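You operate a simulated robot arm through the tools that you are given. There is no shell and no other tool.

You are at the controls of a simulated two-armed robot. One attempt, no reset.

## Task
Pick up the yellow tag with one hand, pass it to the other hand and put it on the top of the grey tool box. Take the yellow wheel chock and put it on the top shelf of the tall rack. Fetch the felt block and set it in the open carton. Take the blue stirrer and put it on the top of the repair bench. Take the red fender and put it on the low shelf of the bin rack. Fetch the blue life vest bag and stand it on the bottom shelf of the tall rack. Put the white ring nut on the top of the low bench. Open the black lid of the square blue bin. The order is free. Set down upright: yellow wheel chock, blue life vest bag.

The check looks at the end state, three seconds after you hand in, the way a careful person would. Anything else that was tipped, shoved, dropped, spilled or broken makes it a failure. A push-on lid holds only when it is set on centred and level and pressed home; a screw cap is set on level and turned clockwise until tight.

## Robot
Two 7-joint arms with three-finger grippers on one trunk, on a base that drives. Base frame: it is fixed to the floor where the robot stands at the start and does not move with it; the origin is under the middle of the robot, x ahead of it, y to its left, z up. Lengths are in m, angles in degrees, forces in N, time in s.
The left shoulder is at the start at [0.07, 0.146, 1.162], the right one opposite. With the tool pointing down near the work surface each hand reaches from about 0.3 to 0.68 m from the robot's upright axis, wherever it stands, measured 20 degrees to its own side. Places, roughly: black lid of the square blue bin [-4.4, -0.3, 1]; blue life vest bag [-5.75, 2, 0.5]; blue stirrer (2x2x17 cm) [-4.2, -0.3, 0.9]; bottom shelf of the tall rack [-2.7, 2.6, 0.3]; felt block (9x6x5 cm) [-1.9, 0.2, 0.8]; low shelf of the bin rack [-1.3, 0.2, 0.3]; open carton (31x22x19 cm) [-3.8, 0.5, 0.7]; red fender (8x8x31 cm) [-5.8, 0.9, 0.6]; top of the grey tool box [-2.5, 0.3, 0.9]; top of the low bench [-11.9, -4.4, 0.6]; top of the repair bench [-2.1, -0.6, 0.8]; top shelf of the tall rack [-3.5, 2.6, 1.6]; white ring nut (6x6x2 cm) [-10.2, -4.9, 0.8]; yellow tag [-2.25, 2.5, 1]; yellow wheel chock (11x8x10 cm) [-1.8, 2.4, 0.9]. Payload 2.2 kg a hand.
The TCP of each hand is the grasp point between the finger pads, 0.028 m short of the fingertips. In the tool frame z runs along the fingers and y along their closing line. Largest opening 0.102 m; the body of the gripper starts 0.071 m behind the TCP.
Orientation is that of the tool frame in the base frame, as a unit quaternion [x, y, z, w]. With the fingers straight down and closing along the base's y, the tool's x points along the base's -x, its y along +y and its z along -z.

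## Interface
- The arms move only by the tool drive_tool. It takes "left_motion", "right_motion" or both (then of equal length, played together; a hand with none holds still); each is text: rows parted by semicolons, each of 7 numbers parted by spaces: the turn, a rotation vector about the tool's x, y, z in degrees, then the shift along the tool's x, y, z in m, then the closure in counts, from 0 (fully open) to 255 (shut). In form: rx ry rz dx dy dz hand; .... A call has 1 to 20 rows; each row shifts and turns the commanded pose from where the row before left it, along the tool's axes as they then stand. Rows are played at 5 a second. More than 0.05 m and 8.6 degrees between two rows, or a gripper value outside its range, and nothing of the call is played. Where a pose cannot be reached the arm comes as near as it can. A force on the tool above 40 N (or 10 N above the force at the start of the call, whichever is more), or a blocked arm, ends the call early, and 0.2 s more pass. The fingers move at their own pace and stop on an object; they squeeze with about 39 N. The grip force told is the motor's: it shows also when the fingers shut on nothing. Time passes only in rows, and 0.2 s behind the last, so rows that do not move let the fingers close. It gives the time, the measured TCP pose, the force on the tool (base axes), the opening and the grip force at its end, in the units of the frame above (readings bear some noise), with the torque about the TCP (base axes, N m) and any sound that the robot's microphone picked up.
- Cameras (640 x 400 px; columns grow to the right, rows downward): "scene" is now at [0.1407, 0.0079, 1.3989]; the picture's right is [0.08, -1.00, 0.00], its down [-0.49, -0.04, -0.87] and it looks along [0.87, 0.07, -0.49] (base axes); focal length 273 px, centre (320, 200). "left" rides on the left gripper at [0.072, 0.038, -0.086] in its tool frame; the picture's right is [-0.47, 0.89, 0.00], its down [-0.60, -0.32, -0.73] and it looks along [-0.65, -0.34, 0.68] (tool axes); focal length 256 px, centre (320, 200). "right" rides on the right gripper at [0.069, 0.044, -0.086] in its tool frame; the picture's right is [-0.53, 0.85, 0.00], its down [-0.58, -0.36, -0.73] and it looks along [-0.62, -0.39, 0.68] (tool axes); focal length 256 px, centre (320, 200). There is no depth. A picture from a camera that has moved, and an enlarged one, comes with that camera's place and axes in the base frame and with its lens.
- snapshot(camera): a new picture of that camera. The clock stands still meanwhile.
- move_column(by): slides the trunk up (or, below 0, down) by that many m; the arms and the scene camera ride with it, the base frame stays. It gives what a move gives, with no picture.
- roll_base(legs): drives the robot by 1 to 6 legs, each [ahead, left, turn to the left] in m, m and degrees, along the robot's own axes; the way and the turn of a leg run together, so that a leg with both is an arc; at most 1.5 m and 180 degrees a leg. The arms and the cameras ride along, it lands a little off, and it stops where it bumps. It gives what a move gives.
- turn_head(pan, tilt): turns the head with the scene camera to pan (to the left, within 86 degrees either way) and tilt (down, from -29 to 69), counted from straight ahead of the robot. It gives what a move gives.
- zoom(camera, box): a new picture of the part [left, top, right, bottom] of that camera's present view, enlarged. The clock stands still meanwhile.
- sign_off(): hands the job in; it is judged then, once.

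Nothing tells you exact positions but the pictures and the camera data. Unless the task says otherwise, let go and move clear before handing in.

The tools are called after "Emit:" as a command line: name --argument value ..., lists and objects as JSON in quotes. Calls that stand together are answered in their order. drive_tool: Moves the arms, as the interface text tells. Its arguments: {"type":"object","properties":{"left_motion":{"type":"string"},"right_motion":{"type":"string"}},"required":[]} The other tools are called the same way: move_column (by) slides the trunk up or down; roll_base (legs) drives the base; turn_head (pan, tilt) turns the head that bears the scene camera; snapshot (camera) takes a picture; zoom (camera, box) takes an enlarged picture of a part of a camera's view; sign_off () hands the job in.

At the start:

```text
time_s: 0.0
left_position: [0.459, 0.2193, 1.1809]
left_tool_rot: [-0.001, 1.0, 0.0, 0.0]
left_force: [-0.6, -0.8, -0.2]
left_torque: [0.02, -0.01, -0.01]
left_grip_width: 0.102
left_gripper_force: 0.2
right_position: [0.4482, -0.1417, 1.2296]
right_tool_rot: [0.001, 1.0, 0.0, 0.0]
right_force: [0.9, -0.7, 0.1]
right_torque: [0.03, 0.0, -0.02]
right_grip_width: 0.102
right_gripper_force: 0.0
trunk travel left (down, up): [-0.7, 0.24]
robot x, y, heading: [0.002, -0.0021, -0.3]
head pan, tilt: [4.3, 29.6]
```

scene: 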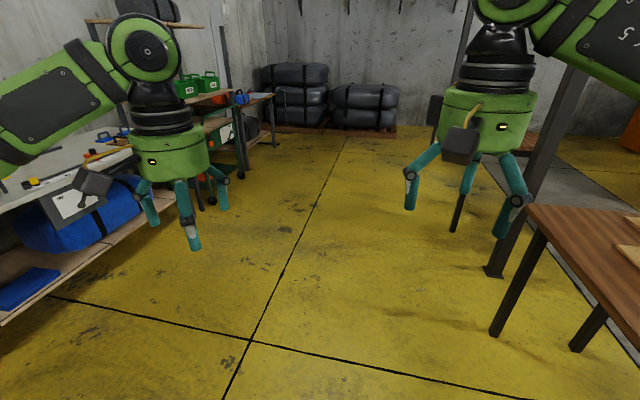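
right: 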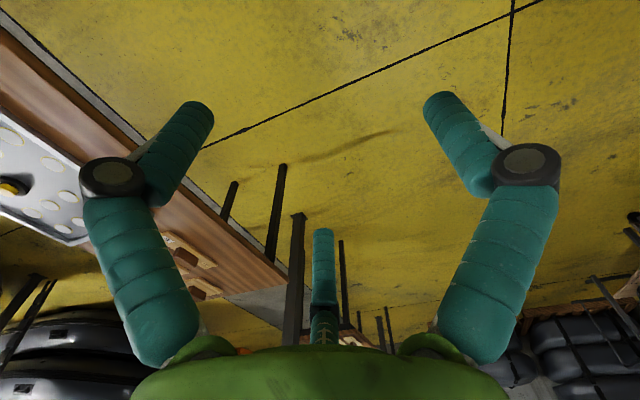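
left: 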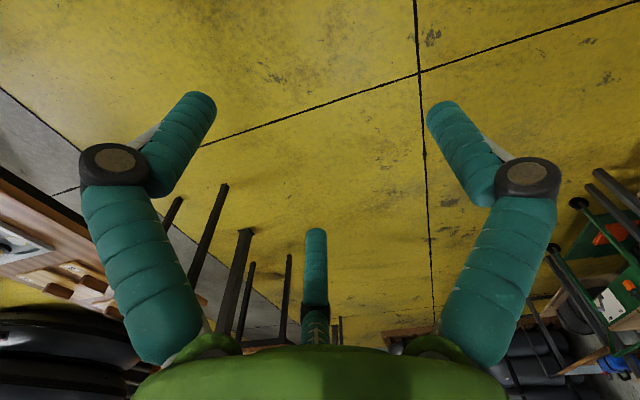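

I see a workshop aisle with benches left and right; all the job's places lie behind the robot at negative x. I'll look around with the head first.

Emit:
turn_head --pan 85 --tilt 25

Emit:
snapshot --camera "scene"

Emit:
turn_head --pan -85 --tilt 25

Emit:
snapshot --camera "scene"

```text
time_s: 1.5
left_position: [0.4581, 0.2191, 1.18]
left_tool_rot: [-0.001, 1.0, 0.001, 0.0]
left_force: [-0.2, 0.3, -0.8]
left_torque: [-0.01, -0.01, -0.03]
left_grip_width: 0.102
left_gripper_force: 0.0
right_position: [0.45, -0.1424, 1.2298]
right_tool_rot: [0.0, 1.0, 0.0, 0.0]
right_force: [0.4, 0.2, -0.2]
right_torque: [-0.01, -0.03, 0.02]
right_grip_width: 0.1017
right_gripper_force: 0.0
trunk travel left (down, up): [-0.7, 0.24]
robot x, y, heading: [0.0014, -0.001, 0.3]
head pan, tilt: [85.0, 25.0]
```

```text
taken
camera scene: at [0.0584, 0.0928, 1.4062], right [1.0, -0.09, 0.0], down [-0.04, -0.42, -0.91], along [0.08, 0.9, -0.42], focal length 273 px, centre (320, 200)
```

scene: 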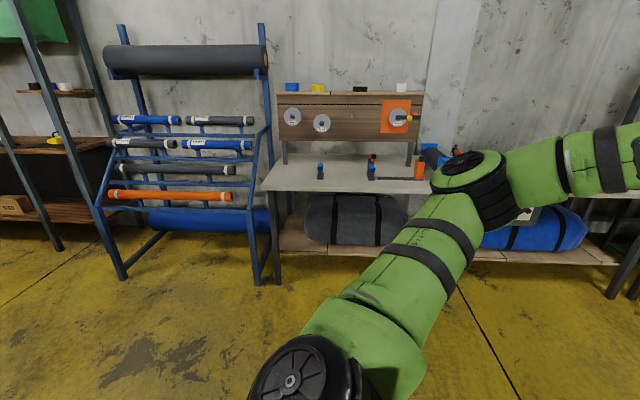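

```text
time_s: 4.1
left_position: [0.4578, 0.2192, 1.1807]
left_tool_rot: [-0.001, 1.0, 0.0, -0.001]
left_force: [-0.9, 0.0, 0.4]
left_torque: [-0.01, 0.04, -0.02]
left_grip_width: 0.1019
left_gripper_force: 0.1
right_position: [0.4484, -0.1434, 1.2305]
right_tool_rot: [0.0, 1.0, 0.0, 0.0]
right_force: [0.3, 0.4, 0.3]
right_torque: [0.04, 0.01, -0.01]
right_grip_width: 0.1022
right_gripper_force: 0.0
trunk travel left (down, up): [-0.7, 0.24]
robot x, y, heading: [-0.0026, -0.0008, 0.0]
head pan, tilt: [-85.0, 25.0]
```

```text
taken
camera scene: at [0.0584, -0.0908, 1.4062], right [-1.0, -0.09, 0.0], down [-0.04, 0.42, -0.91], along [0.08, -0.9, -0.42], focal length 273 px, centre (320, 200)
```

scene: 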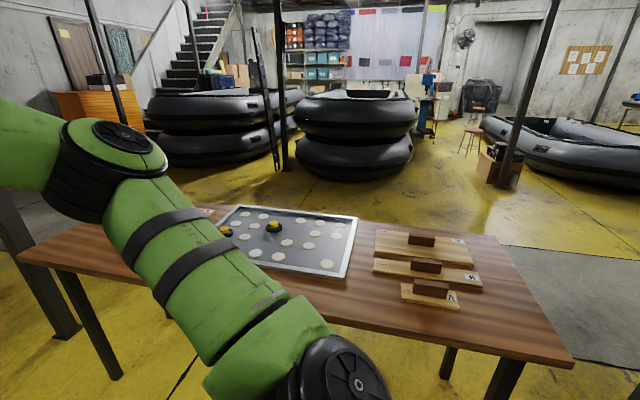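

The table on the right and shelves on the left leave room to turn in place. I'll turn around to face the job area.

Emit:
roll_base --legs '[[0, 0, 180]]'

Emit:
turn_head --pan 0 --tilt 15

Emit:
snapshot --camera "scene"

Emit:
turn_head --pan -50 --tilt 20

Emit:
snapshot --camera "scene"

Emit:
turn_head --pan 50 --tilt 20

Emit:
snapshot --camera "scene"

```text
time_s: 11.7
left_position: [-0.4752, -0.1826, 1.1811]
left_tool_rot: [0.999, -0.04, -0.001, 0.0]
left_force: [-0.1, -0.8, 0.2]
left_torque: [0.0, -0.01, 0.01]
left_grip_width: 0.102
left_gripper_force: 0.0
right_position: [-0.4365, 0.1782, 1.2296]
right_tool_rot: [0.999, -0.04, 0.0, 0.0]
right_force: [0.6, 0.3, 0.8]
right_torque: [0.03, -0.04, -0.01]
right_grip_width: 0.1021
right_gripper_force: 0.0
trunk travel left (down, up): [-0.7, 0.24]
robot x, y, heading: [0.0001, -0.0025, 175.4]
head pan, tilt: [-85.0, 25.0]
```

```text
time_s: 13.3
left_position: [-0.4746, -0.1815, 1.1806]
left_tool_rot: [0.999, -0.039, 0.0, -0.001]
left_force: [0.1, 0.5, 0.1]
left_torque: [0.02, -0.02, 0.02]
left_grip_width: 0.1021
left_gripper_force: 0.1
right_position: [-0.4355, 0.178, 1.2304]
right_tool_rot: [0.999, -0.04, 0.0, 0.0]
right_force: [-0.5, -1.8, 0.1]
right_torque: [-0.01, 0.01, 0.07]
right_grip_width: 0.1018
right_gripper_force: 0.0
trunk travel left (down, up): [-0.7, 0.24]
robot x, y, heading: [-0.0015, 0.0008, 175.4]
head pan, tilt: [0.0, 15.0]
```

```text
taken
camera scene: at [-0.1426, 0.0126, 1.4224], right [0.08, 1.0, 0.0], down [0.26, -0.02, -0.97], along [-0.96, 0.08, -0.26], focal length 273 px, centre (320, 200)
```

scene: 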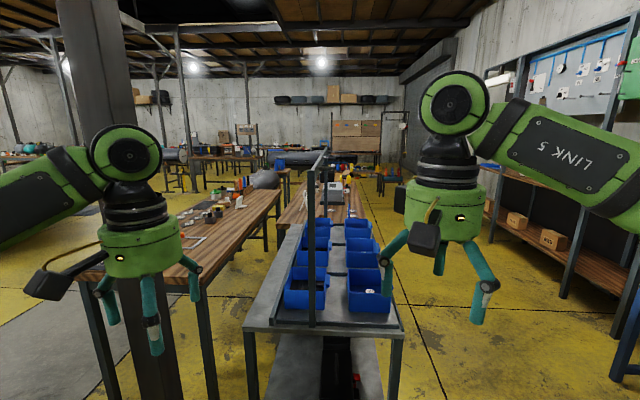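

```text
time_s: 14.5
left_position: [-0.4748, -0.181, 1.1809]
left_tool_rot: [0.999, -0.039, -0.001, 0.0]
left_force: [0.1, -0.4, -1.2]
left_torque: [0.01, 0.02, -0.02]
left_grip_width: 0.1018
left_gripper_force: 0.0
right_position: [-0.4354, 0.1777, 1.23]
right_tool_rot: [0.999, -0.04, 0.0, 0.0]
right_force: [0.0, 0.1, -0.5]
right_torque: [-0.03, -0.02, 0.04]
right_grip_width: 0.1019
right_gripper_force: 0.1
trunk travel left (down, up): [-0.7, 0.24]
robot x, y, heading: [0.0022, -0.0003, 175.6]
head pan, tilt: [-50.0, 20.0]
```

```text
taken
camera scene: at [-0.1036, 0.0809, 1.4143], right [0.81, 0.58, 0.0], down [0.2, -0.28, -0.94], along [-0.55, 0.77, -0.34], focal length 273 px, centre (320, 200)
```

scene: 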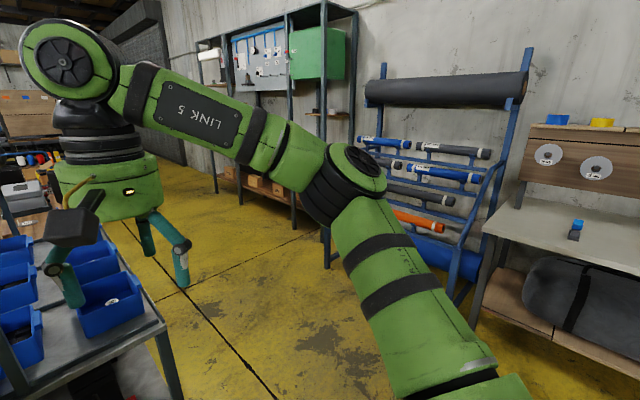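

```text
time_s: 16.2
left_position: [-0.4744, -0.1813, 1.1809]
left_tool_rot: [0.999, -0.039, 0.0, 0.0]
left_force: [0.1, 0.5, 0.1]
left_torque: [-0.02, 0.0, -0.01]
left_grip_width: 0.102
left_gripper_force: 0.1
right_position: [-0.4371, 0.1787, 1.23]
right_tool_rot: [0.999, -0.04, 0.0, 0.001]
right_force: [-0.1, 0.5, -0.3]
right_torque: [-0.01, 0.01, -0.01]
right_grip_width: 0.1019
right_gripper_force: 0.1
trunk travel left (down, up): [-0.7, 0.24]
robot x, y, heading: [0.0013, 0.0022, 175.2]
head pan, tilt: [50.0, 20.0]
```

```text
taken
camera scene: at [-0.115, -0.0612, 1.4143], right [-0.71, 0.7, 0.0], down [0.24, 0.24, -0.94], along [-0.66, -0.67, -0.34], focal length 273 px, centre (320, 200)
```

scene: 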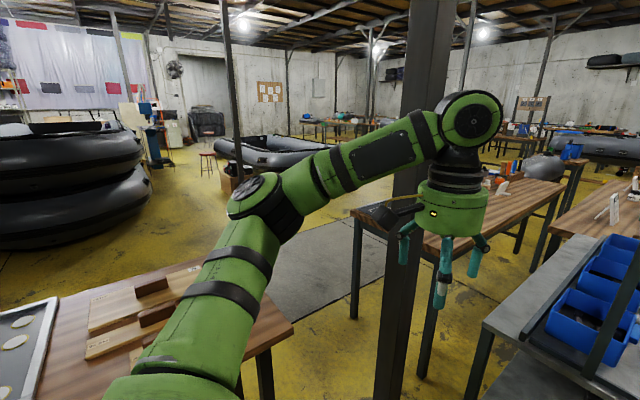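

The tall rack is ahead-right at y≈2.4, the bin rack ahead at x≈-1; the aisle between is free around y≈1. I'll drive into the aisle.

Emit:
roll_base --legs '[[0, -1.0, 4.6], [1.5, 0, 0]]'

Emit:
turn_head --pan 0 --tilt 20

Emit:
snapshot --camera "scene"

Emit:
turn_head --pan -70 --tilt 20

Emit:
snapshot --camera "scene"

Emit:
turn_head --pan 70 --tilt 25

Emit:
snapshot --camera "scene"

```text
time_s: 28.5
left_position: [-1.9206, 0.66, 1.1801]
left_tool_rot: [0.999, 0.042, 0.0, 0.0]
left_force: [0.4, -0.5, -0.3]
left_torque: [0.04, -0.01, 0.01]
left_grip_width: 0.1022
left_gripper_force: 0.1
right_position: [-1.9395, 1.0231, 1.2302]
right_tool_rot: [0.999, 0.042, 0.0, -0.001]
right_force: [0.2, -0.1, -0.1]
right_torque: [0.01, -0.03, 0.04]
right_grip_width: 0.1019
right_gripper_force: 0.1
trunk travel left (down, up): [-0.7, 0.24]
robot x, y, heading: [-1.4828, 0.9171, -175.2]
head pan, tilt: [50.0, 20.0]
```

```text
time_s: 29.6
left_position: [-1.9199, 0.6607, 1.1814]
left_tool_rot: [0.999, 0.042, 0.0, 0.0]
left_force: [-0.7, 0.0, 0.3]
left_torque: [0.03, 0.01, -0.02]
left_grip_width: 0.1018
left_gripper_force: 0.0
right_position: [-1.9416, 1.0222, 1.231]
right_tool_rot: [0.999, 0.042, 0.0, 0.0]
right_force: [0.3, -0.3, -0.1]
right_torque: [0.03, -0.03, 0.01]
right_grip_width: 0.1019
right_gripper_force: 0.1
trunk travel left (down, up): [-0.7, 0.24]
robot x, y, heading: [-1.4848, 0.9187, -175.6]
head pan, tilt: [0.0, 20.0]
```

```text
taken
camera scene: at [-1.6233, 0.9067, 1.4143], right [-0.08, 1.0, 0.0], down [0.34, 0.03, -0.94], along [-0.94, -0.08, -0.34], focal length 273 px, centre (320, 200)
```

scene: 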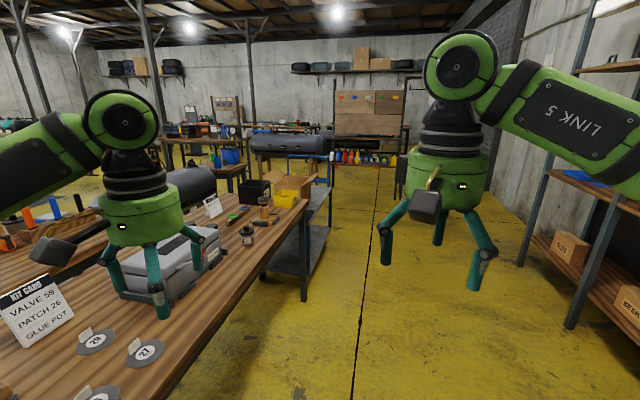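

```text
time_s: 31.1
left_position: [-1.9197, 0.6604, 1.1804]
left_tool_rot: [0.999, 0.042, -0.001, 0.0]
left_force: [1.4, 0.5, 0.2]
left_torque: [-0.04, 0.03, 0.01]
left_grip_width: 0.1018
left_gripper_force: 0.0
right_position: [-1.9407, 1.0227, 1.2301]
right_tool_rot: [0.999, 0.043, 0.0, 0.0]
right_force: [-0.7, -0.5, 0.3]
right_torque: [-0.01, -0.03, -0.02]
right_grip_width: 0.1021
right_gripper_force: 0.2
trunk travel left (down, up): [-0.7, 0.24]
robot x, y, heading: [-1.4807, 0.917, -175.2]
head pan, tilt: [-70.0, 20.0]
```

```text
taken
camera scene: at [-1.5696, 0.999, 1.4143], right [0.91, 0.42, 0.0], down [0.14, -0.31, -0.94], along [-0.39, 0.85, -0.34], focal length 273 px, centre (320, 200)
```

scene: 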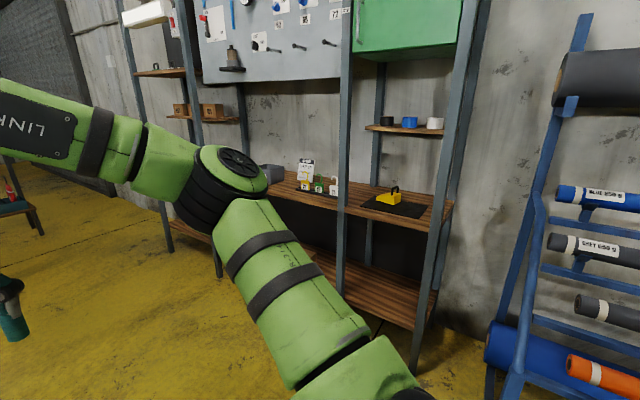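

```text
time_s: 33.3
left_position: [-1.9192, 0.6611, 1.1799]
left_tool_rot: [0.999, 0.042, 0.0, -0.001]
left_force: [0.8, 0.3, -0.5]
left_torque: [-0.01, 0.03, 0.02]
left_grip_width: 0.1024
left_gripper_force: 0.1
right_position: [-1.9417, 1.0226, 1.2303]
right_tool_rot: [0.999, 0.042, 0.0, 0.0]
right_force: [0.5, 0.0, -0.5]
right_torque: [0.0, 0.0, -0.02]
right_grip_width: 0.1019
right_gripper_force: 0.0
trunk travel left (down, up): [-0.7, 0.24]
robot x, y, heading: [-1.4808, 0.9174, -175.2]
head pan, tilt: [70.0, 25.0]
```

```text
taken
camera scene: at [-1.5548, 0.8256, 1.4062], right [-0.96, 0.26, 0.0], down [0.11, 0.41, -0.91], along [-0.24, -0.87, -0.42], focal length 273 px, centre (320, 200)
```

scene: 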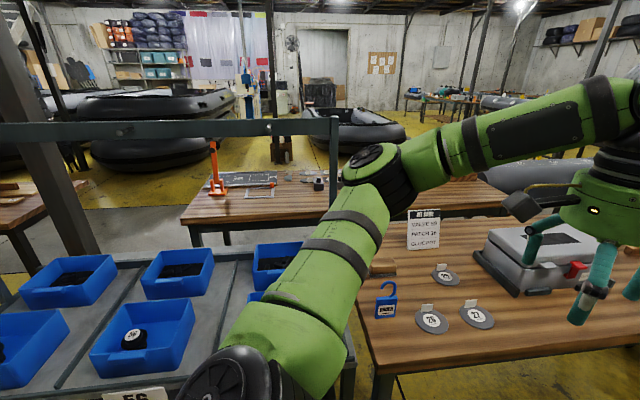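

The chock stands on a mat in the tall rack, with a tag stand left of it. I'll turn to face the tall rack and look closer.

Emit:
roll_base --legs '[[0, 0, -94.8], [0.5, 0.5, 0]]'

Emit:
turn_head --pan 0 --tilt 25

Emit:
snapshot --camera "scene"

```text
time_s: 41.2
left_position: [-2.2302, 1.875, 1.1806]
left_tool_rot: [0.717, -0.697, 0.001, 0.001]
left_force: [0.4, -0.1, -0.4]
left_torque: [0.0, 0.01, 0.01]
left_grip_width: 0.1021
left_gripper_force: 0.1
right_position: [-1.8681, 1.8753, 1.231]
right_tool_rot: [0.716, -0.698, 0.001, 0.001]
right_force: [0.3, 0.6, 0.1]
right_torque: [0.0, 0.02, -0.01]
right_grip_width: 0.1021
right_gripper_force: 0.1
trunk travel left (down, up): [-0.7, 0.24]
robot x, y, heading: [-2.0008, 1.4221, 91.5]
head pan, tilt: [70.0, 25.0]
```

```text
time_s: 42.6
left_position: [-2.231, 1.876, 1.1809]
left_tool_rot: [0.717, -0.697, 0.0, -0.001]
left_force: [0.0, -0.4, -0.1]
left_torque: [0.01, 0.02, 0.02]
left_grip_width: 0.102
left_gripper_force: 0.0
right_position: [-1.8689, 1.8762, 1.2298]
right_tool_rot: [0.717, -0.697, 0.0, 0.0]
right_force: [0.0, -0.5, 0.4]
right_torque: [-0.01, -0.02, 0.0]
right_grip_width: 0.1019
right_gripper_force: 0.0
trunk travel left (down, up): [-0.7, 0.24]
robot x, y, heading: [-2.001, 1.4267, 91.7]
head pan, tilt: [0.0, 25.0]
```

```text
taken
camera scene: at [-2.003, 1.566, 1.4062], right [1.0, 0.03, 0.0], down [0.01, -0.42, -0.91], along [-0.03, 0.91, -0.42], focal length 273 px, centre (320, 200)
```

scene: 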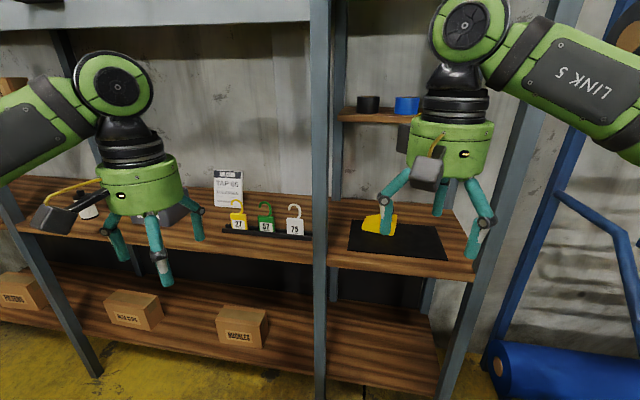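

The rack shelf at hand height holds the chock on a dark mat and three padlock-like tags with numbers (yellow 77 at the left). I'll zoom in.

Emit:
zoom --camera "scene" --box '[190, 150, 330, 250]'

Emit:
zoom --camera "scene" --box '[320, 170, 500, 290]'

Emit:
snapshot --camera "right"

Emit:
snapshot --camera "left"

Emit:
turn_head --pan 0 --tilt -15

Emit:
snapshot --camera "scene"

Emit:
turn_head --pan 50 --tilt 0

Emit:
snapshot --camera "scene"

```text
4.00 times, centred on (260, 200) of scene
camera zoom: at [-2.003, 1.566, 1.4062], right [1.0, 0.03, 0.0], down [0.01, -0.42, -0.91], along [-0.03, 0.91, -0.42], focal length 1093 px, centre (560, 200)
```

zoom: 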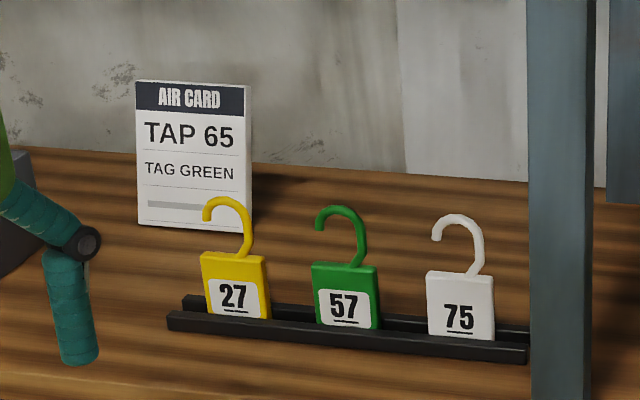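

```text
3.33 times, centred on (410, 230) of scene
camera zoom: at [-2.003, 1.566, 1.4062], right [1.0, 0.03, 0.0], down [0.01, -0.42, -0.91], along [-0.03, 0.91, -0.42], focal length 911 px, centre (20, 100)
```

zoom: 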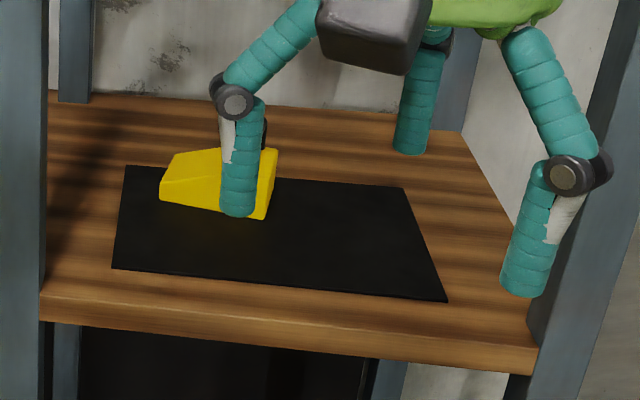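

```text
taken
camera right: at [-1.9106, 1.8063, 1.3161], right [-0.86, 0.51, 0.0], down [0.35, 0.59, 0.73], along [0.37, 0.63, -0.68], focal length 256 px, centre (320, 200)
```

right: 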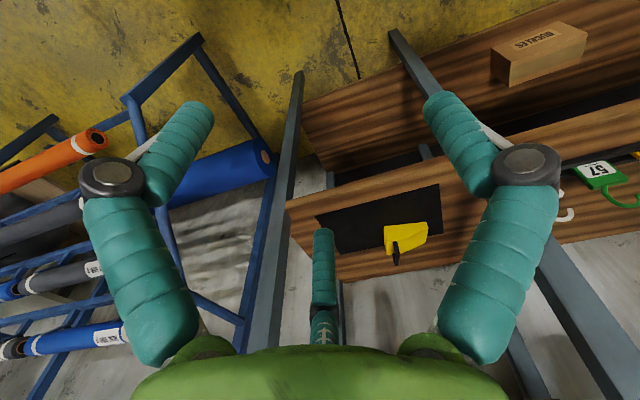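

```text
taken
camera left: at [-2.2675, 1.8013, 1.2655], right [-0.9, 0.44, 0.0], down [0.3, 0.61, 0.73], along [0.32, 0.66, -0.68], focal length 256 px, centre (320, 200)
```

left: 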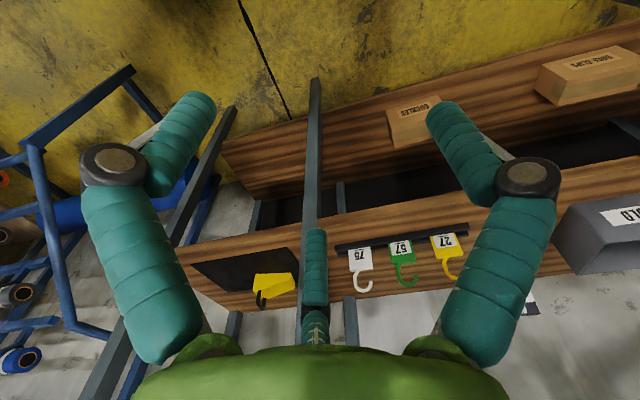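

```text
time_s: 43.6
left_position: [-2.2314, 1.8751, 1.1811]
left_tool_rot: [0.718, -0.696, 0.001, 0.0]
left_force: [0.6, 0.3, 1.0]
left_torque: [0.0, 0.01, 0.01]
left_grip_width: 0.102
left_gripper_force: 0.0
right_position: [-1.8691, 1.8754, 1.2296]
right_tool_rot: [0.716, -0.698, 0.001, 0.0]
right_force: [1.6, -0.2, 0.0]
right_torque: [0.01, 0.04, -0.01]
right_grip_width: 0.1022
right_gripper_force: 0.1
trunk travel left (down, up): [-0.7, 0.24]
robot x, y, heading: [-2.0, 1.4237, 91.6]
head pan, tilt: [0.0, -15.0]
```

```text
taken
camera scene: at [-2.0026, 1.5543, 1.469], right [1.0, 0.03, 0.0], down [-0.01, 0.26, -0.97], along [-0.03, 0.97, 0.26], focal length 273 px, centre (320, 200)
```

scene: 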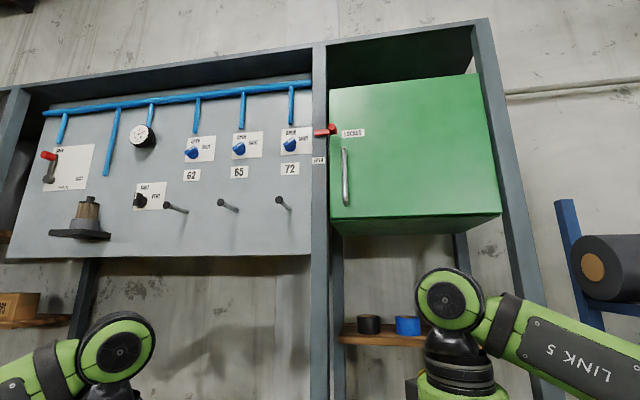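

```text
time_s: 44.8
left_position: [-2.2307, 1.8751, 1.1808]
left_tool_rot: [0.717, -0.697, 0.0, 0.0]
left_force: [0.6, -0.6, 0.2]
left_torque: [-0.03, 0.0, 0.0]
left_grip_width: 0.102
left_gripper_force: 0.1
right_position: [-1.8693, 1.8762, 1.2303]
right_tool_rot: [0.716, -0.698, 0.0, 0.001]
right_force: [0.0, -0.2, 0.0]
right_torque: [0.0, 0.01, 0.01]
right_grip_width: 0.1018
right_gripper_force: 0.1
trunk travel left (down, up): [-0.7, 0.24]
robot x, y, heading: [-1.9981, 1.4217, 91.8]
head pan, tilt: [50.0, 0.0]
```

```text
taken
camera scene: at [-2.0708, 1.5299, 1.4466], right [0.62, 0.78, 0.0], down [0.0, 0.0, -1.0], along [-0.78, 0.62, 0.0], focal length 273 px, centre (320, 200)
```

scene: 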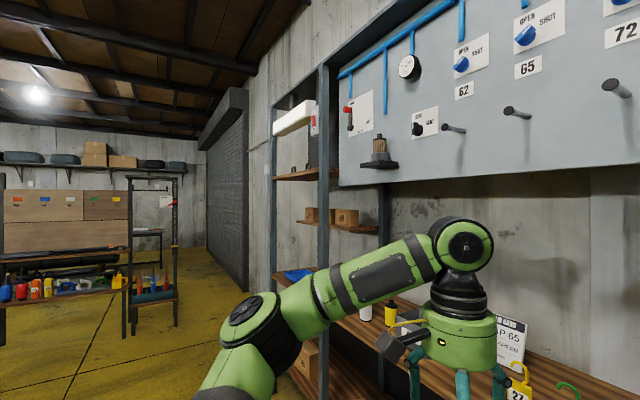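

The chock is at about (-1.83, 2.39, 0.94), the yellow tag at about (-2.30, 2.37, 0.95). I want to know how far the base sticks out before driving closer.

Emit:
turn_head --pan 0 --tilt 69

Emit:
snapshot --camera "scene"

```text
time_s: 46.2
left_position: [-2.2305, 1.8748, 1.1805]
left_tool_rot: [0.717, -0.697, -0.001, 0.0]
left_force: [0.5, -0.3, -0.4]
left_torque: [0.01, 0.04, 0.01]
left_grip_width: 0.1021
left_gripper_force: 0.0
right_position: [-1.869, 1.8762, 1.2302]
right_tool_rot: [0.717, -0.697, 0.0, 0.0]
right_force: [0.2, -0.2, 0.1]
right_torque: [-0.01, 0.02, -0.03]
right_grip_width: 0.1019
right_gripper_force: 0.1
trunk travel left (down, up): [-0.7, 0.24]
robot x, y, heading: [-2.0012, 1.4211, 91.6]
head pan, tilt: [0.0, 68.8]
```

```text
taken
camera scene: at [-2.002, 1.5298, 1.3468], right [1.0, 0.03, 0.0], down [0.03, -0.93, -0.36], along [-0.01, 0.36, -0.93], focal length 273 px, centre (320, 200)
```

scene: 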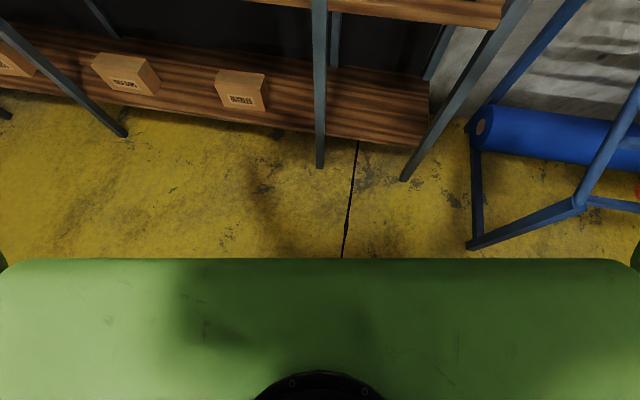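

The base front stays within about 0.3 m of the axis, and the rack's front runs slightly skewed (posts at about (-1.55,2.18), (-2.0,2.24), (-3.13,2.42)), so I face heading ~81.5°. I pull both hands back first, then drive closer.

Emit:
drive_tool --left_motion "0 0 0 0.04 0 0 0; 0 0 0 0.04 0 0 0; 0 0 0 0.03 0 0 0; 0 0 0 0 0 0 0" --right_motion "0 0 0 0.04 0 0 0; 0 0 0 0.04 0 0 0; 0 0 0 0.03 0 0 0; 0 0 0 0 0 0 0"

Emit:
roll_base --legs '[[0, 0, -10.1], [0.3, 0.174, 0]]'

Emit:
turn_head --pan -10 --tilt 35

Emit:
snapshot --camera "scene"

Emit:
snapshot --camera "right"

```text
time_s: 47.2
left_position: [-2.2282, 1.7657, 1.1826]
left_tool_rot: [0.717, -0.697, 0.0, 0.0]
left_force: [-0.7, 0.0, -0.2]
left_torque: [0.01, 0.01, -0.03]
left_grip_width: 0.1019
left_gripper_force: 0.0
right_position: [-1.8639, 1.7662, 1.2299]
right_tool_rot: [0.716, -0.698, 0.0, 0.0]
right_force: [0.0, 0.3, 0.1]
right_torque: [-0.03, -0.01, 0.05]
right_grip_width: 0.1023
right_gripper_force: 0.1
trunk travel left (down, up): [-0.7, 0.24]
robot x, y, heading: [-2.0023, 1.4226, 91.4]
head pan, tilt: [0.0, 68.8]
```

```text
time_s: 50.2
left_position: [-2.2927, 2.119, 1.1822]
left_tool_rot: [-0.655, 0.756, 0.001, 0.001]
left_force: [0.3, 0.2, 0.3]
left_torque: [0.02, 0.02, 0.0]
left_grip_width: 0.1021
left_gripper_force: 0.0
right_position: [-1.9346, 2.0596, 1.2305]
right_tool_rot: [-0.655, 0.756, 0.002, 0.0]
right_force: [0.3, 0.2, -0.8]
right_torque: [0.02, -0.02, 0.04]
right_grip_width: 0.102
right_gripper_force: 0.1
trunk travel left (down, up): [-0.7, 0.24]
robot x, y, heading: [-2.1251, 1.7426, 81.8]
head pan, tilt: [0.0, 68.8]
```

```text
time_s: 51.2
left_position: [-2.2925, 2.1204, 1.1813]
left_tool_rot: [-0.655, 0.756, 0.0, 0.0]
left_force: [0.2, -0.4, -0.5]
left_torque: [0.02, 0.01, -0.07]
left_grip_width: 0.102
left_gripper_force: 0.0
right_position: [-1.935, 2.0604, 1.2296]
right_tool_rot: [-0.654, 0.756, -0.001, 0.0]
right_force: [-0.4, -0.1, -0.9]
right_torque: [-0.04, -0.02, 0.01]
right_grip_width: 0.1021
right_gripper_force: 0.1
trunk travel left (down, up): [-0.7, 0.24]
robot x, y, heading: [-2.1261, 1.7469, 81.9]
head pan, tilt: [-10.0, 35.0]
```

```text
taken
camera scene: at [-2.0912, 1.8785, 1.3904], right [0.95, -0.31, 0.0], down [-0.18, -0.55, -0.82], along [0.26, 0.78, -0.57], focal length 273 px, centre (320, 200)
```

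scene: 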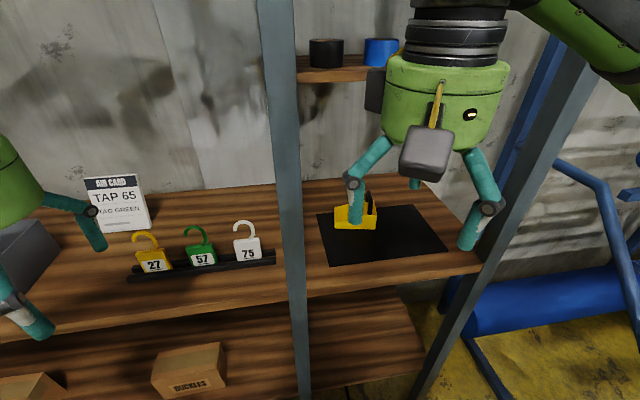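

```text
taken
camera right: at [-1.9881, 1.9977, 1.3162], right [-0.76, 0.65, 0.0], down [0.44, 0.52, 0.73], along [0.47, 0.56, -0.68], focal length 256 px, centre (320, 200)
```

right: 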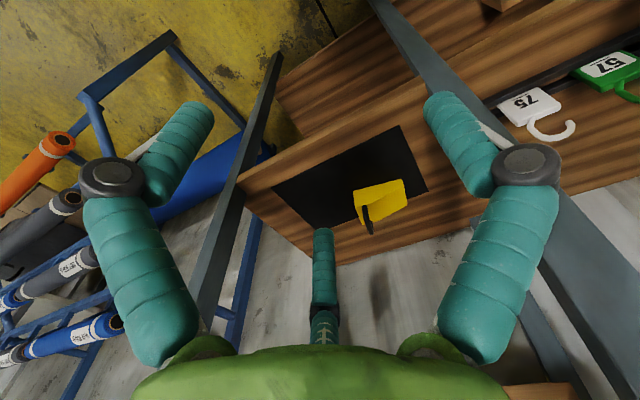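

The gripper looks three-pronged in the pictures though described as two-fingered; I'll close the right hand once to see how the prongs really move.

Emit:
drive_tool --right_motion "0 0 0 0 0 0 150; 0 0 0 0 0 0 150; 0 0 0 0 0 0 150; 0 0 0 0 0 0 150"

Emit:
snapshot --camera "right"

Emit:
zoom --camera "scene" --box '[290, 60, 530, 260]'

Emit:
drive_tool --right_motion "0 0 0 0 0 0 255; 0 0 0 0 0 0 255; 0 0 0 0 0 0 255; 0 0 0 0 0 0 255"

Emit:
snapshot --camera "right"

```text
time_s: 52.2
left_position: [-2.2933, 2.1215, 1.182]
left_tool_rot: [-0.655, 0.756, 0.0, 0.001]
left_force: [-0.2, -0.6, 0.1]
left_torque: [0.02, -0.02, 0.01]
left_grip_width: 0.102
left_gripper_force: 0.0
right_position: [-1.9347, 2.0603, 1.2302]
right_tool_rot: [-0.655, 0.756, 0.0, 0.0]
right_force: [-0.2, 0.0, -0.1]
right_torque: [0.0, -0.03, -0.03]
right_grip_width: 0.0419
right_gripper_force: 0.1
trunk travel left (down, up): [-0.7, 0.24]
robot x, y, heading: [-2.1244, 1.7412, 81.8]
head pan, tilt: [-10.0, 35.0]
```

```text
taken
camera right: at [-1.9882, 1.9981, 1.3162], right [-0.76, 0.65, 0.0], down [0.44, 0.52, 0.73], along [0.47, 0.56, -0.68], focal length 256 px, centre (320, 200)
```

right: 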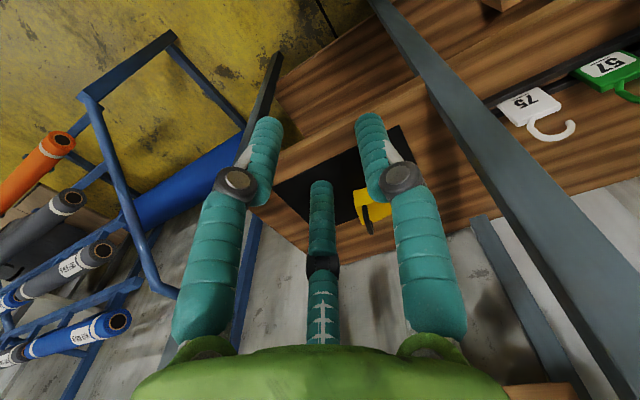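

```text
2.00 times, centred on (410, 160) of scene
camera zoom: at [-2.0913, 1.8789, 1.3905], right [0.95, -0.31, 0.0], down [-0.18, -0.54, -0.82], along [0.26, 0.78, -0.57], focal length 546 px, centre (140, 280)
```

zoom: 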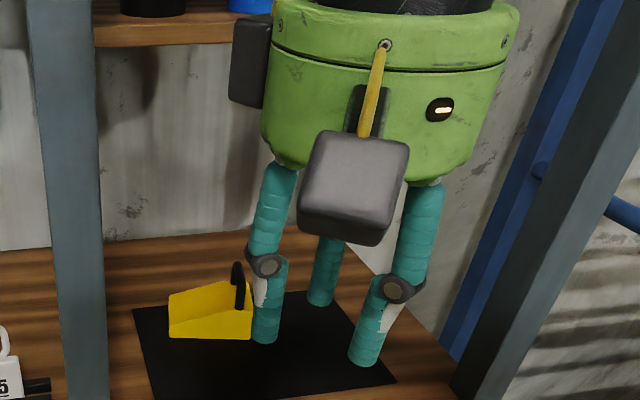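

```text
time_s: 53.2
left_position: [-2.2935, 2.1205, 1.1819]
left_tool_rot: [-0.655, 0.756, -0.001, 0.0]
left_force: [0.3, 1.5, 0.0]
left_torque: [0.04, 0.02, -0.03]
left_grip_width: 0.102
left_gripper_force: 0.0
right_position: [-1.934, 2.0596, 1.2304]
right_tool_rot: [-0.654, 0.756, 0.0, 0.001]
right_force: [-0.4, -0.1, 0.5]
right_torque: [0.0, 0.01, 0.0]
right_grip_width: 0.002
right_gripper_force: 31.5
trunk travel left (down, up): [-0.7, 0.24]
robot x, y, heading: [-2.1247, 1.7453, 81.7]
head pan, tilt: [-10.0, 35.0]
```

```text
taken
camera right: at [-1.9882, 1.998, 1.3162], right [-0.76, 0.65, 0.0], down [0.44, 0.52, 0.73], along [0.47, 0.56, -0.68], focal length 256 px, centre (320, 200)
```

right: 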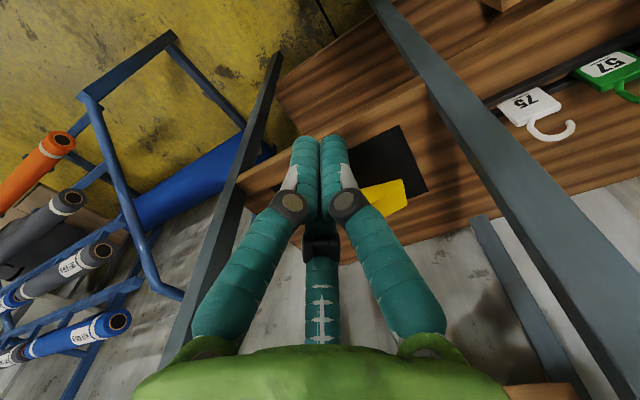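

Emit:
zoom --camera "scene" --box '[310, 170, 470, 270]'

Emit:
drive_tool --right_motion "0 0 0 0 0 0 0; 0 0 0 0 0 0 0; 0 0 0 0 0 0 0; 0 0 0 0 0 0 0"

Emit:
zoom --camera "right" --box '[240, 110, 480, 260]'

```text
4.00 times, centred on (390, 220) of scene
camera zoom: at [-2.0913, 1.8789, 1.3905], right [0.95, -0.31, 0.0], down [-0.18, -0.54, -0.82], along [0.26, 0.78, -0.57], focal length 1093 px, centre (40, 120)
```

zoom: 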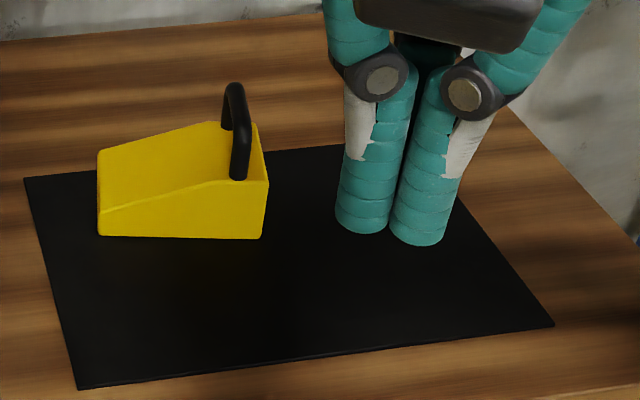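

```text
time_s: 54.2
left_position: [-2.2924, 2.121, 1.182]
left_tool_rot: [-0.655, 0.755, 0.0, 0.0]
left_force: [-1.1, 0.5, -0.8]
left_torque: [0.0, -0.01, 0.0]
left_grip_width: 0.1016
left_gripper_force: 0.1
right_position: [-1.9343, 2.06, 1.2309]
right_tool_rot: [-0.655, 0.756, 0.0, 0.001]
right_force: [0.2, 0.3, 0.0]
right_torque: [0.03, 0.0, -0.01]
right_grip_width: 0.102
right_gripper_force: 0.1
trunk travel left (down, up): [-0.7, 0.24]
robot x, y, heading: [-2.1239, 1.7442, 81.8]
head pan, tilt: [-10.0, 35.0]
```

```text
2.67 times, centred on (360, 185) of right
camera zoom: at [-1.9882, 1.998, 1.3162], right [-0.76, 0.65, 0.0], down [0.44, 0.52, 0.73], along [0.47, 0.56, -0.68], focal length 683 px, centre (213, 240)
```

zoom: 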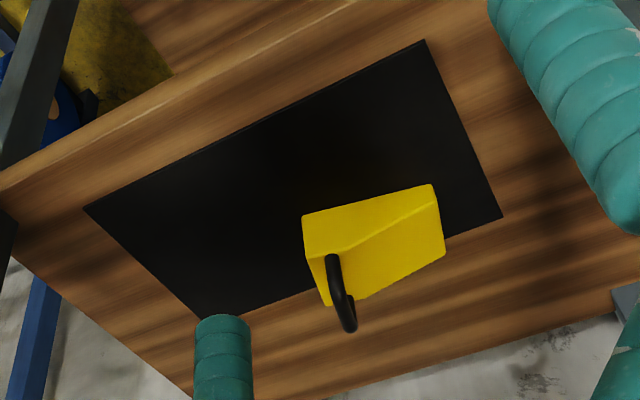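

The chock is a wedge with a black arch handle at its right end (about (-1.80, 2.37), top near z 1.02), turned about 13° from my right axis. A small shelf hangs above the back, so I'll go in tilted forward and take the handle; first a staging pose in front of it.

Emit:
drive_tool --right_motion "0 0 0 -0.0373 -0.0155 0.0133 0; 0 0 0 -0.0373 -0.0155 0.0133 0; 0 0 0 -0.0373 -0.0155 0.0133 0; 0 0 0 -0.0373 -0.0155 0.0133 0; 0 0 0 -0.0373 -0.0155 0.0133 0; 0 0 6.4 -0.0373 -0.0155 0.0133 0; 0 0 6.4 0 0 0 0; 0 -8 0 0 0 0 0; 0 -8 0 0 0 0 0; 0 -8 0 0 0 0 0; 0 -8 0 0 0 0 0; 0 -8 0 0 0 0 0; 0 0 0 0 0 0 0"

Emit:
snapshot --camera "right"

Emit:
snapshot --camera "scene"

```text
time_s: 57.0
left_position: [-2.2932, 2.1209, 1.1824]
left_tool_rot: [-0.655, 0.756, 0.0, 0.0]
left_force: [0.1, -1.0, -0.4]
left_torque: [0.01, 0.02, -0.03]
left_grip_width: 0.1018
left_gripper_force: 0.1
right_position: [-1.8097, 2.2684, 1.1509]
right_tool_rot: [-0.533, 0.774, 0.195, 0.281]
right_force: [0.2, 0.4, 0.3]
right_torque: [-0.02, -0.01, 0.0]
right_grip_width: 0.102
right_gripper_force: 0.0
trunk travel left (down, up): [-0.7, 0.24]
robot x, y, heading: [-2.1268, 1.7483, 81.7]
head pan, tilt: [-10.0, 35.0]
```

```text
taken
camera right: at [-1.8907, 2.1835, 1.1723], right [-0.64, 0.68, 0.34], down [0.33, -0.16, 0.93], along [0.69, 0.71, -0.12], focal length 256 px, centre (320, 200)
```

right: 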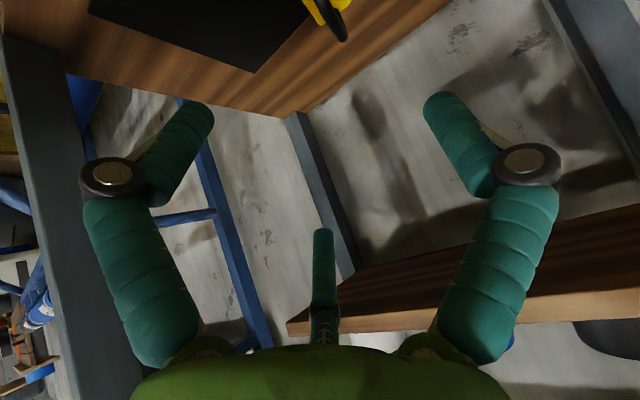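

```text
taken
camera scene: at [-2.0915, 1.8792, 1.3904], right [0.95, -0.31, 0.0], down [-0.18, -0.55, -0.82], along [0.26, 0.78, -0.57], focal length 273 px, centre (320, 200)
```

scene: 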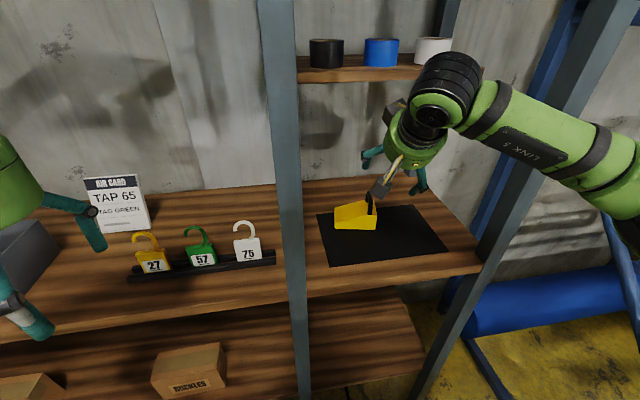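

The hand is staged and the chock is in clear view of the head camera; I zoom in to measure the handle once more.

Emit:
zoom --camera "scene" --box '[315, 170, 411, 230]'

```text
6.67 times, centred on (363, 200) of scene
camera zoom: at [-2.0915, 1.8792, 1.3904], right [0.95, -0.31, 0.0], down [-0.18, -0.55, -0.82], along [0.26, 0.78, -0.57], focal length 1822 px, centre (33, 200)
```

zoom: 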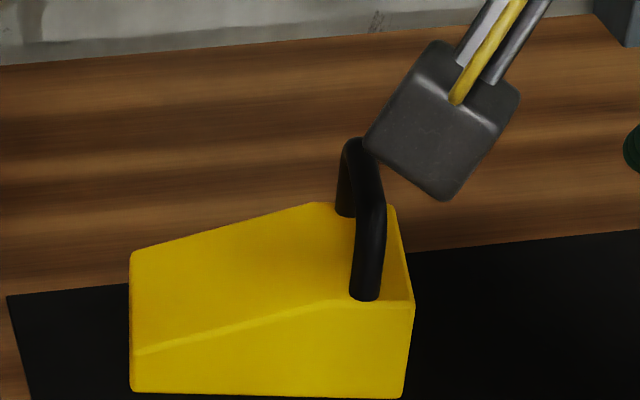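

Emit:
drive_tool --right_motion "0 0 0 0.006 0.0074 0.035 0; 0 0 0 0.006 0.0074 0.035 0; 0 0 0 0.005 0.0074 0.035 0; 0 0 0 0 0 0 0"

Emit:
zoom --camera "scene" --box '[300, 120, 492, 240]'

Emit:
snapshot --camera "right"

```text
time_s: 58.0
left_position: [-2.2933, 2.1206, 1.1823]
left_tool_rot: [-0.655, 0.756, 0.0, 0.0]
left_force: [-0.8, -0.1, 0.0]
left_torque: [0.0, 0.0, 0.02]
left_grip_width: 0.102
left_gripper_force: 0.1
right_position: [-1.8112, 2.327, 1.058]
right_tool_rot: [-0.532, 0.774, 0.195, 0.282]
right_force: [0.6, -0.4, 0.5]
right_torque: [0.03, -0.05, 0.01]
right_grip_width: 0.1021
right_gripper_force: 0.0
trunk travel left (down, up): [-0.7, 0.24]
robot x, y, heading: [-2.1252, 1.7441, 81.9]
head pan, tilt: [-10.0, 35.0]
```

```text
3.33 times, centred on (396, 180) of scene
camera zoom: at [-2.0912, 1.8784, 1.3905], right [0.95, -0.31, 0.0], down [-0.18, -0.54, -0.82], along [0.26, 0.78, -0.57], focal length 911 px, centre (67, 267)
```

zoom: 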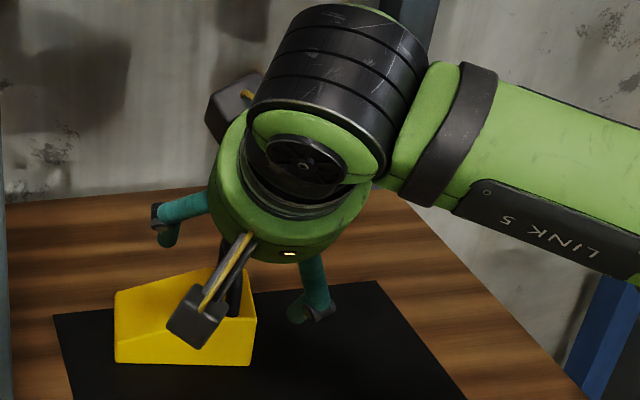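

```text
taken
camera right: at [-1.8906, 2.241, 1.0787], right [-0.64, 0.68, 0.34], down [0.33, -0.16, 0.93], along [0.69, 0.71, -0.12], focal length 256 px, centre (320, 200)
```

right: 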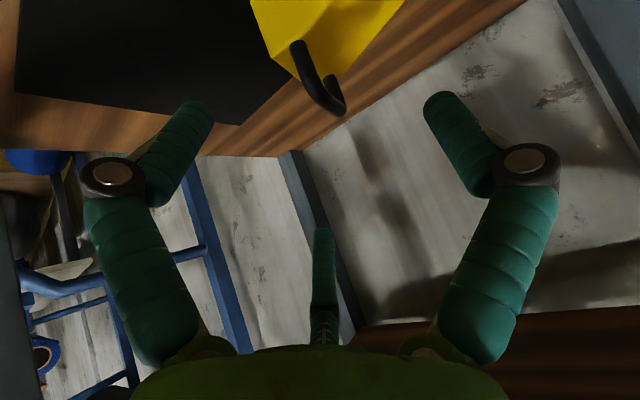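

The handle lies right on the approach line. I go the last 8 cm and close.

Emit:
drive_tool --right_motion "0 0 0 0 0 0.028 0; 0 0 0 0 0 0.028 0; 0 0 0 0 0 0.028 0; 0 0 0 0 0 0 0"

Emit:
snapshot --camera "right"

Emit:
zoom --camera "scene" --box '[300, 120, 492, 240]'

```text
time_s: 59.0
left_position: [-2.2936, 2.1201, 1.1821]
left_tool_rot: [-0.654, 0.756, 0.0, -0.001]
left_force: [-0.1, -0.1, -0.1]
left_torque: [0.04, -0.02, 0.02]
left_grip_width: 0.1021
left_gripper_force: 0.1
right_position: [-1.7899, 2.376, 0.9969]
right_tool_rot: [-0.532, 0.774, 0.194, 0.282]
right_force: [0.0, -0.4, -0.4]
right_torque: [0.0, 0.0, 0.0]
right_grip_width: 0.102
right_gripper_force: 0.0
trunk travel left (down, up): [-0.7, 0.24]
robot x, y, heading: [-2.1264, 1.7451, 81.6]
head pan, tilt: [-10.0, 35.0]
```

```text
taken
camera right: at [-1.8694, 2.2903, 1.0177], right [-0.64, 0.68, 0.34], down [0.33, -0.16, 0.93], along [0.69, 0.71, -0.12], focal length 256 px, centre (320, 200)
```

right: 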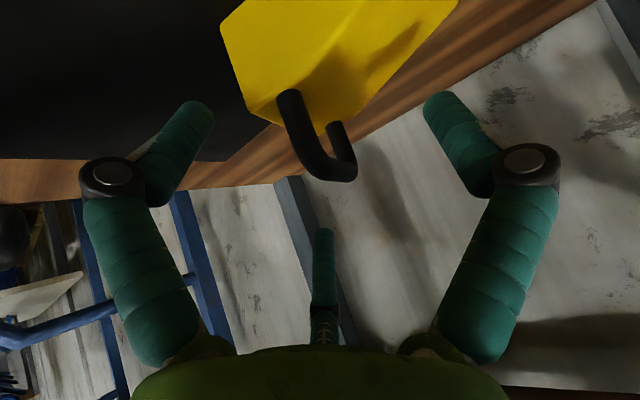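

```text
3.33 times, centred on (396, 180) of scene
camera zoom: at [-2.0913, 1.8786, 1.3905], right [0.95, -0.31, 0.0], down [-0.18, -0.54, -0.82], along [0.26, 0.78, -0.57], focal length 911 px, centre (67, 267)
```

zoom: 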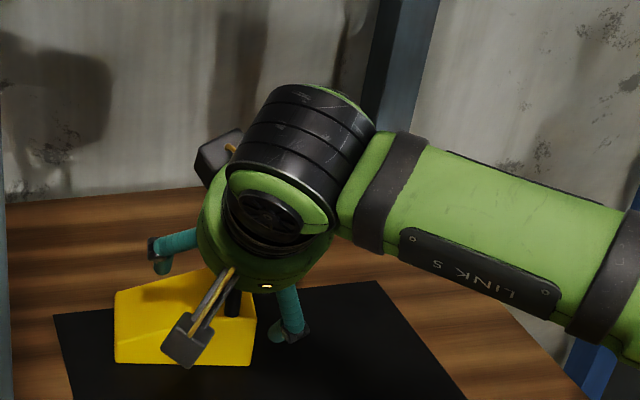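

The bar sits about 1.4 cm past the grasp point; I go 1 cm further and close.

Emit:
drive_tool --right_motion "0 0 0 0 0 0.01 0; 0 0 0 0 0 0 100; 0 0 0 0 0 0 180; 0 0 0 0 0 0 255; 0 0 0 0 0 0 255; 0 0 0 0 0 0 255"

Emit:
snapshot --camera "right"

Emit:
zoom --camera "scene" --box '[300, 120, 492, 240]'

```text
time_s: 60.4
left_position: [-2.2934, 2.1195, 1.1828]
left_tool_rot: [-0.655, 0.756, 0.001, 0.001]
left_force: [-0.4, -1.0, 0.6]
left_torque: [-0.03, 0.0, -0.03]
left_grip_width: 0.102
left_gripper_force: 0.1
right_position: [-1.7885, 2.3817, 0.9907]
right_tool_rot: [-0.531, 0.774, 0.196, 0.284]
right_force: [1.3, 2.5, 9.6]
right_torque: [0.03, -0.25, 0.02]
right_grip_width: 0.0159
right_gripper_force: 39.3
trunk travel left (down, up): [-0.7, 0.24]
robot x, y, heading: [-2.1263, 1.7436, 81.9]
head pan, tilt: [-10.0, 35.0]
```

```text
taken
camera right: at [-1.8689, 2.2974, 1.0124], right [-0.64, 0.68, 0.35], down [0.33, -0.16, 0.93], along [0.69, 0.71, -0.12], focal length 256 px, centre (320, 200)
```

right: 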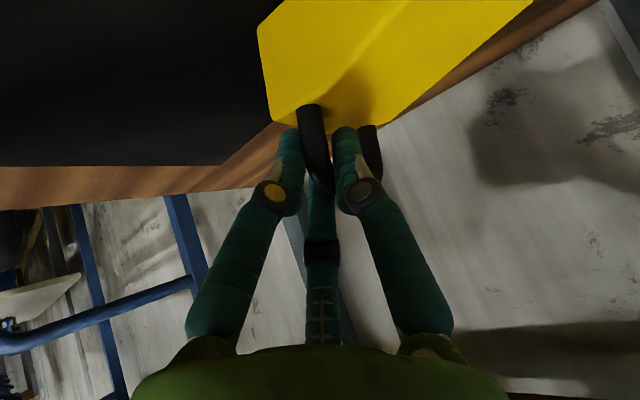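

```text
3.33 times, centred on (396, 180) of scene
camera zoom: at [-2.0919, 1.8778, 1.3907], right [0.95, -0.31, 0.0], down [-0.18, -0.54, -0.82], along [0.26, 0.78, -0.57], focal length 911 px, centre (67, 267)
```

zoom: 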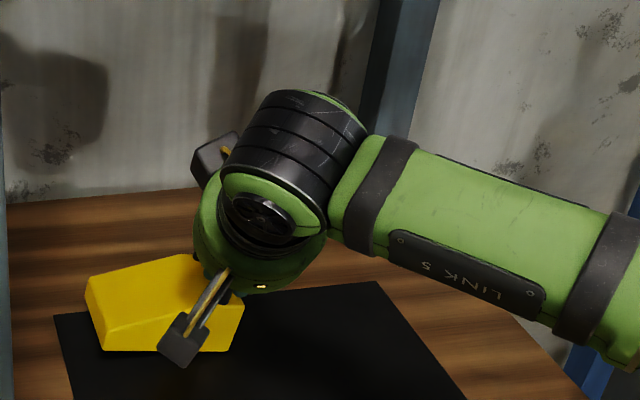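

The grip holds on the handle (1.6 cm wide); the chock slid a bit while closing. I lift a little and check how it hangs.

Emit:
drive_tool --right_motion "0 0 0 -0.0129 0 -0.0153 255; 0 0 0 -0.0129 0 -0.0153 255; 0 0 0 -0.0129 0 -0.0153 255; 0 0 0 0 0 0 255"

Emit:
snapshot --camera "right"

Emit:
zoom --camera "scene" --box '[300, 120, 492, 240]'

```text
time_s: 61.4
left_position: [-2.2926, 2.1216, 1.1818]
left_tool_rot: [-0.655, 0.756, 0.0, 0.0]
left_force: [-0.4, -0.6, 0.6]
left_torque: [0.0, 0.01, -0.03]
left_grip_width: 0.1017
left_gripper_force: 0.0
right_position: [-1.789, 2.3814, 1.0469]
right_tool_rot: [-0.533, 0.775, 0.193, 0.281]
right_force: [0.0, -0.4, -3.8]
right_torque: [-0.14, -0.12, 0.02]
right_grip_width: 0.016
right_gripper_force: 39.3
trunk travel left (down, up): [-0.7, 0.24]
robot x, y, heading: [-2.1271, 1.7485, 81.9]
head pan, tilt: [-10.0, 35.0]
```

```text
taken
camera right: at [-1.8685, 2.2971, 1.0683], right [-0.64, 0.69, 0.34], down [0.33, -0.16, 0.93], along [0.69, 0.71, -0.13], focal length 256 px, centre (320, 200)
```

right: 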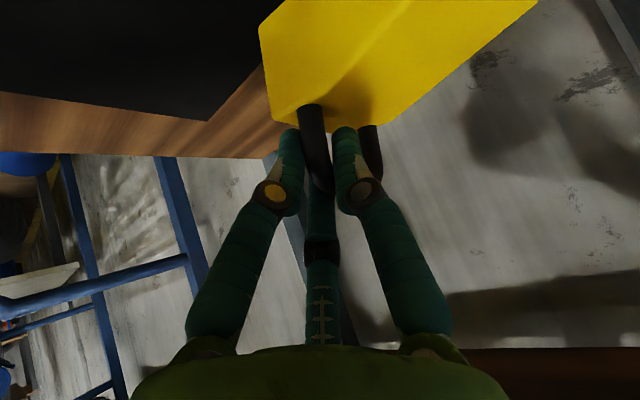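

```text
3.33 times, centred on (396, 180) of scene
camera zoom: at [-2.0908, 1.8798, 1.3903], right [0.95, -0.31, 0.0], down [-0.18, -0.55, -0.82], along [0.26, 0.78, -0.57], focal length 911 px, centre (67, 267)
```

zoom: 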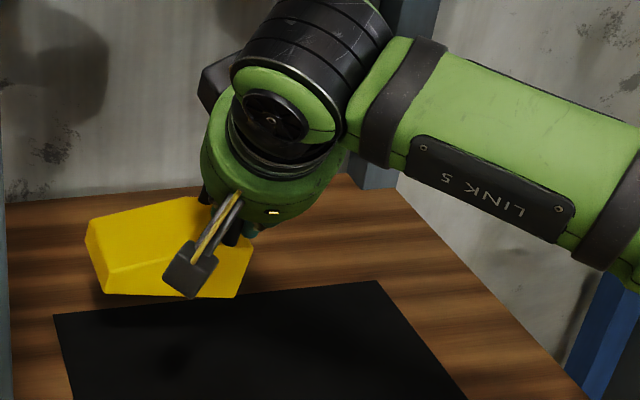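

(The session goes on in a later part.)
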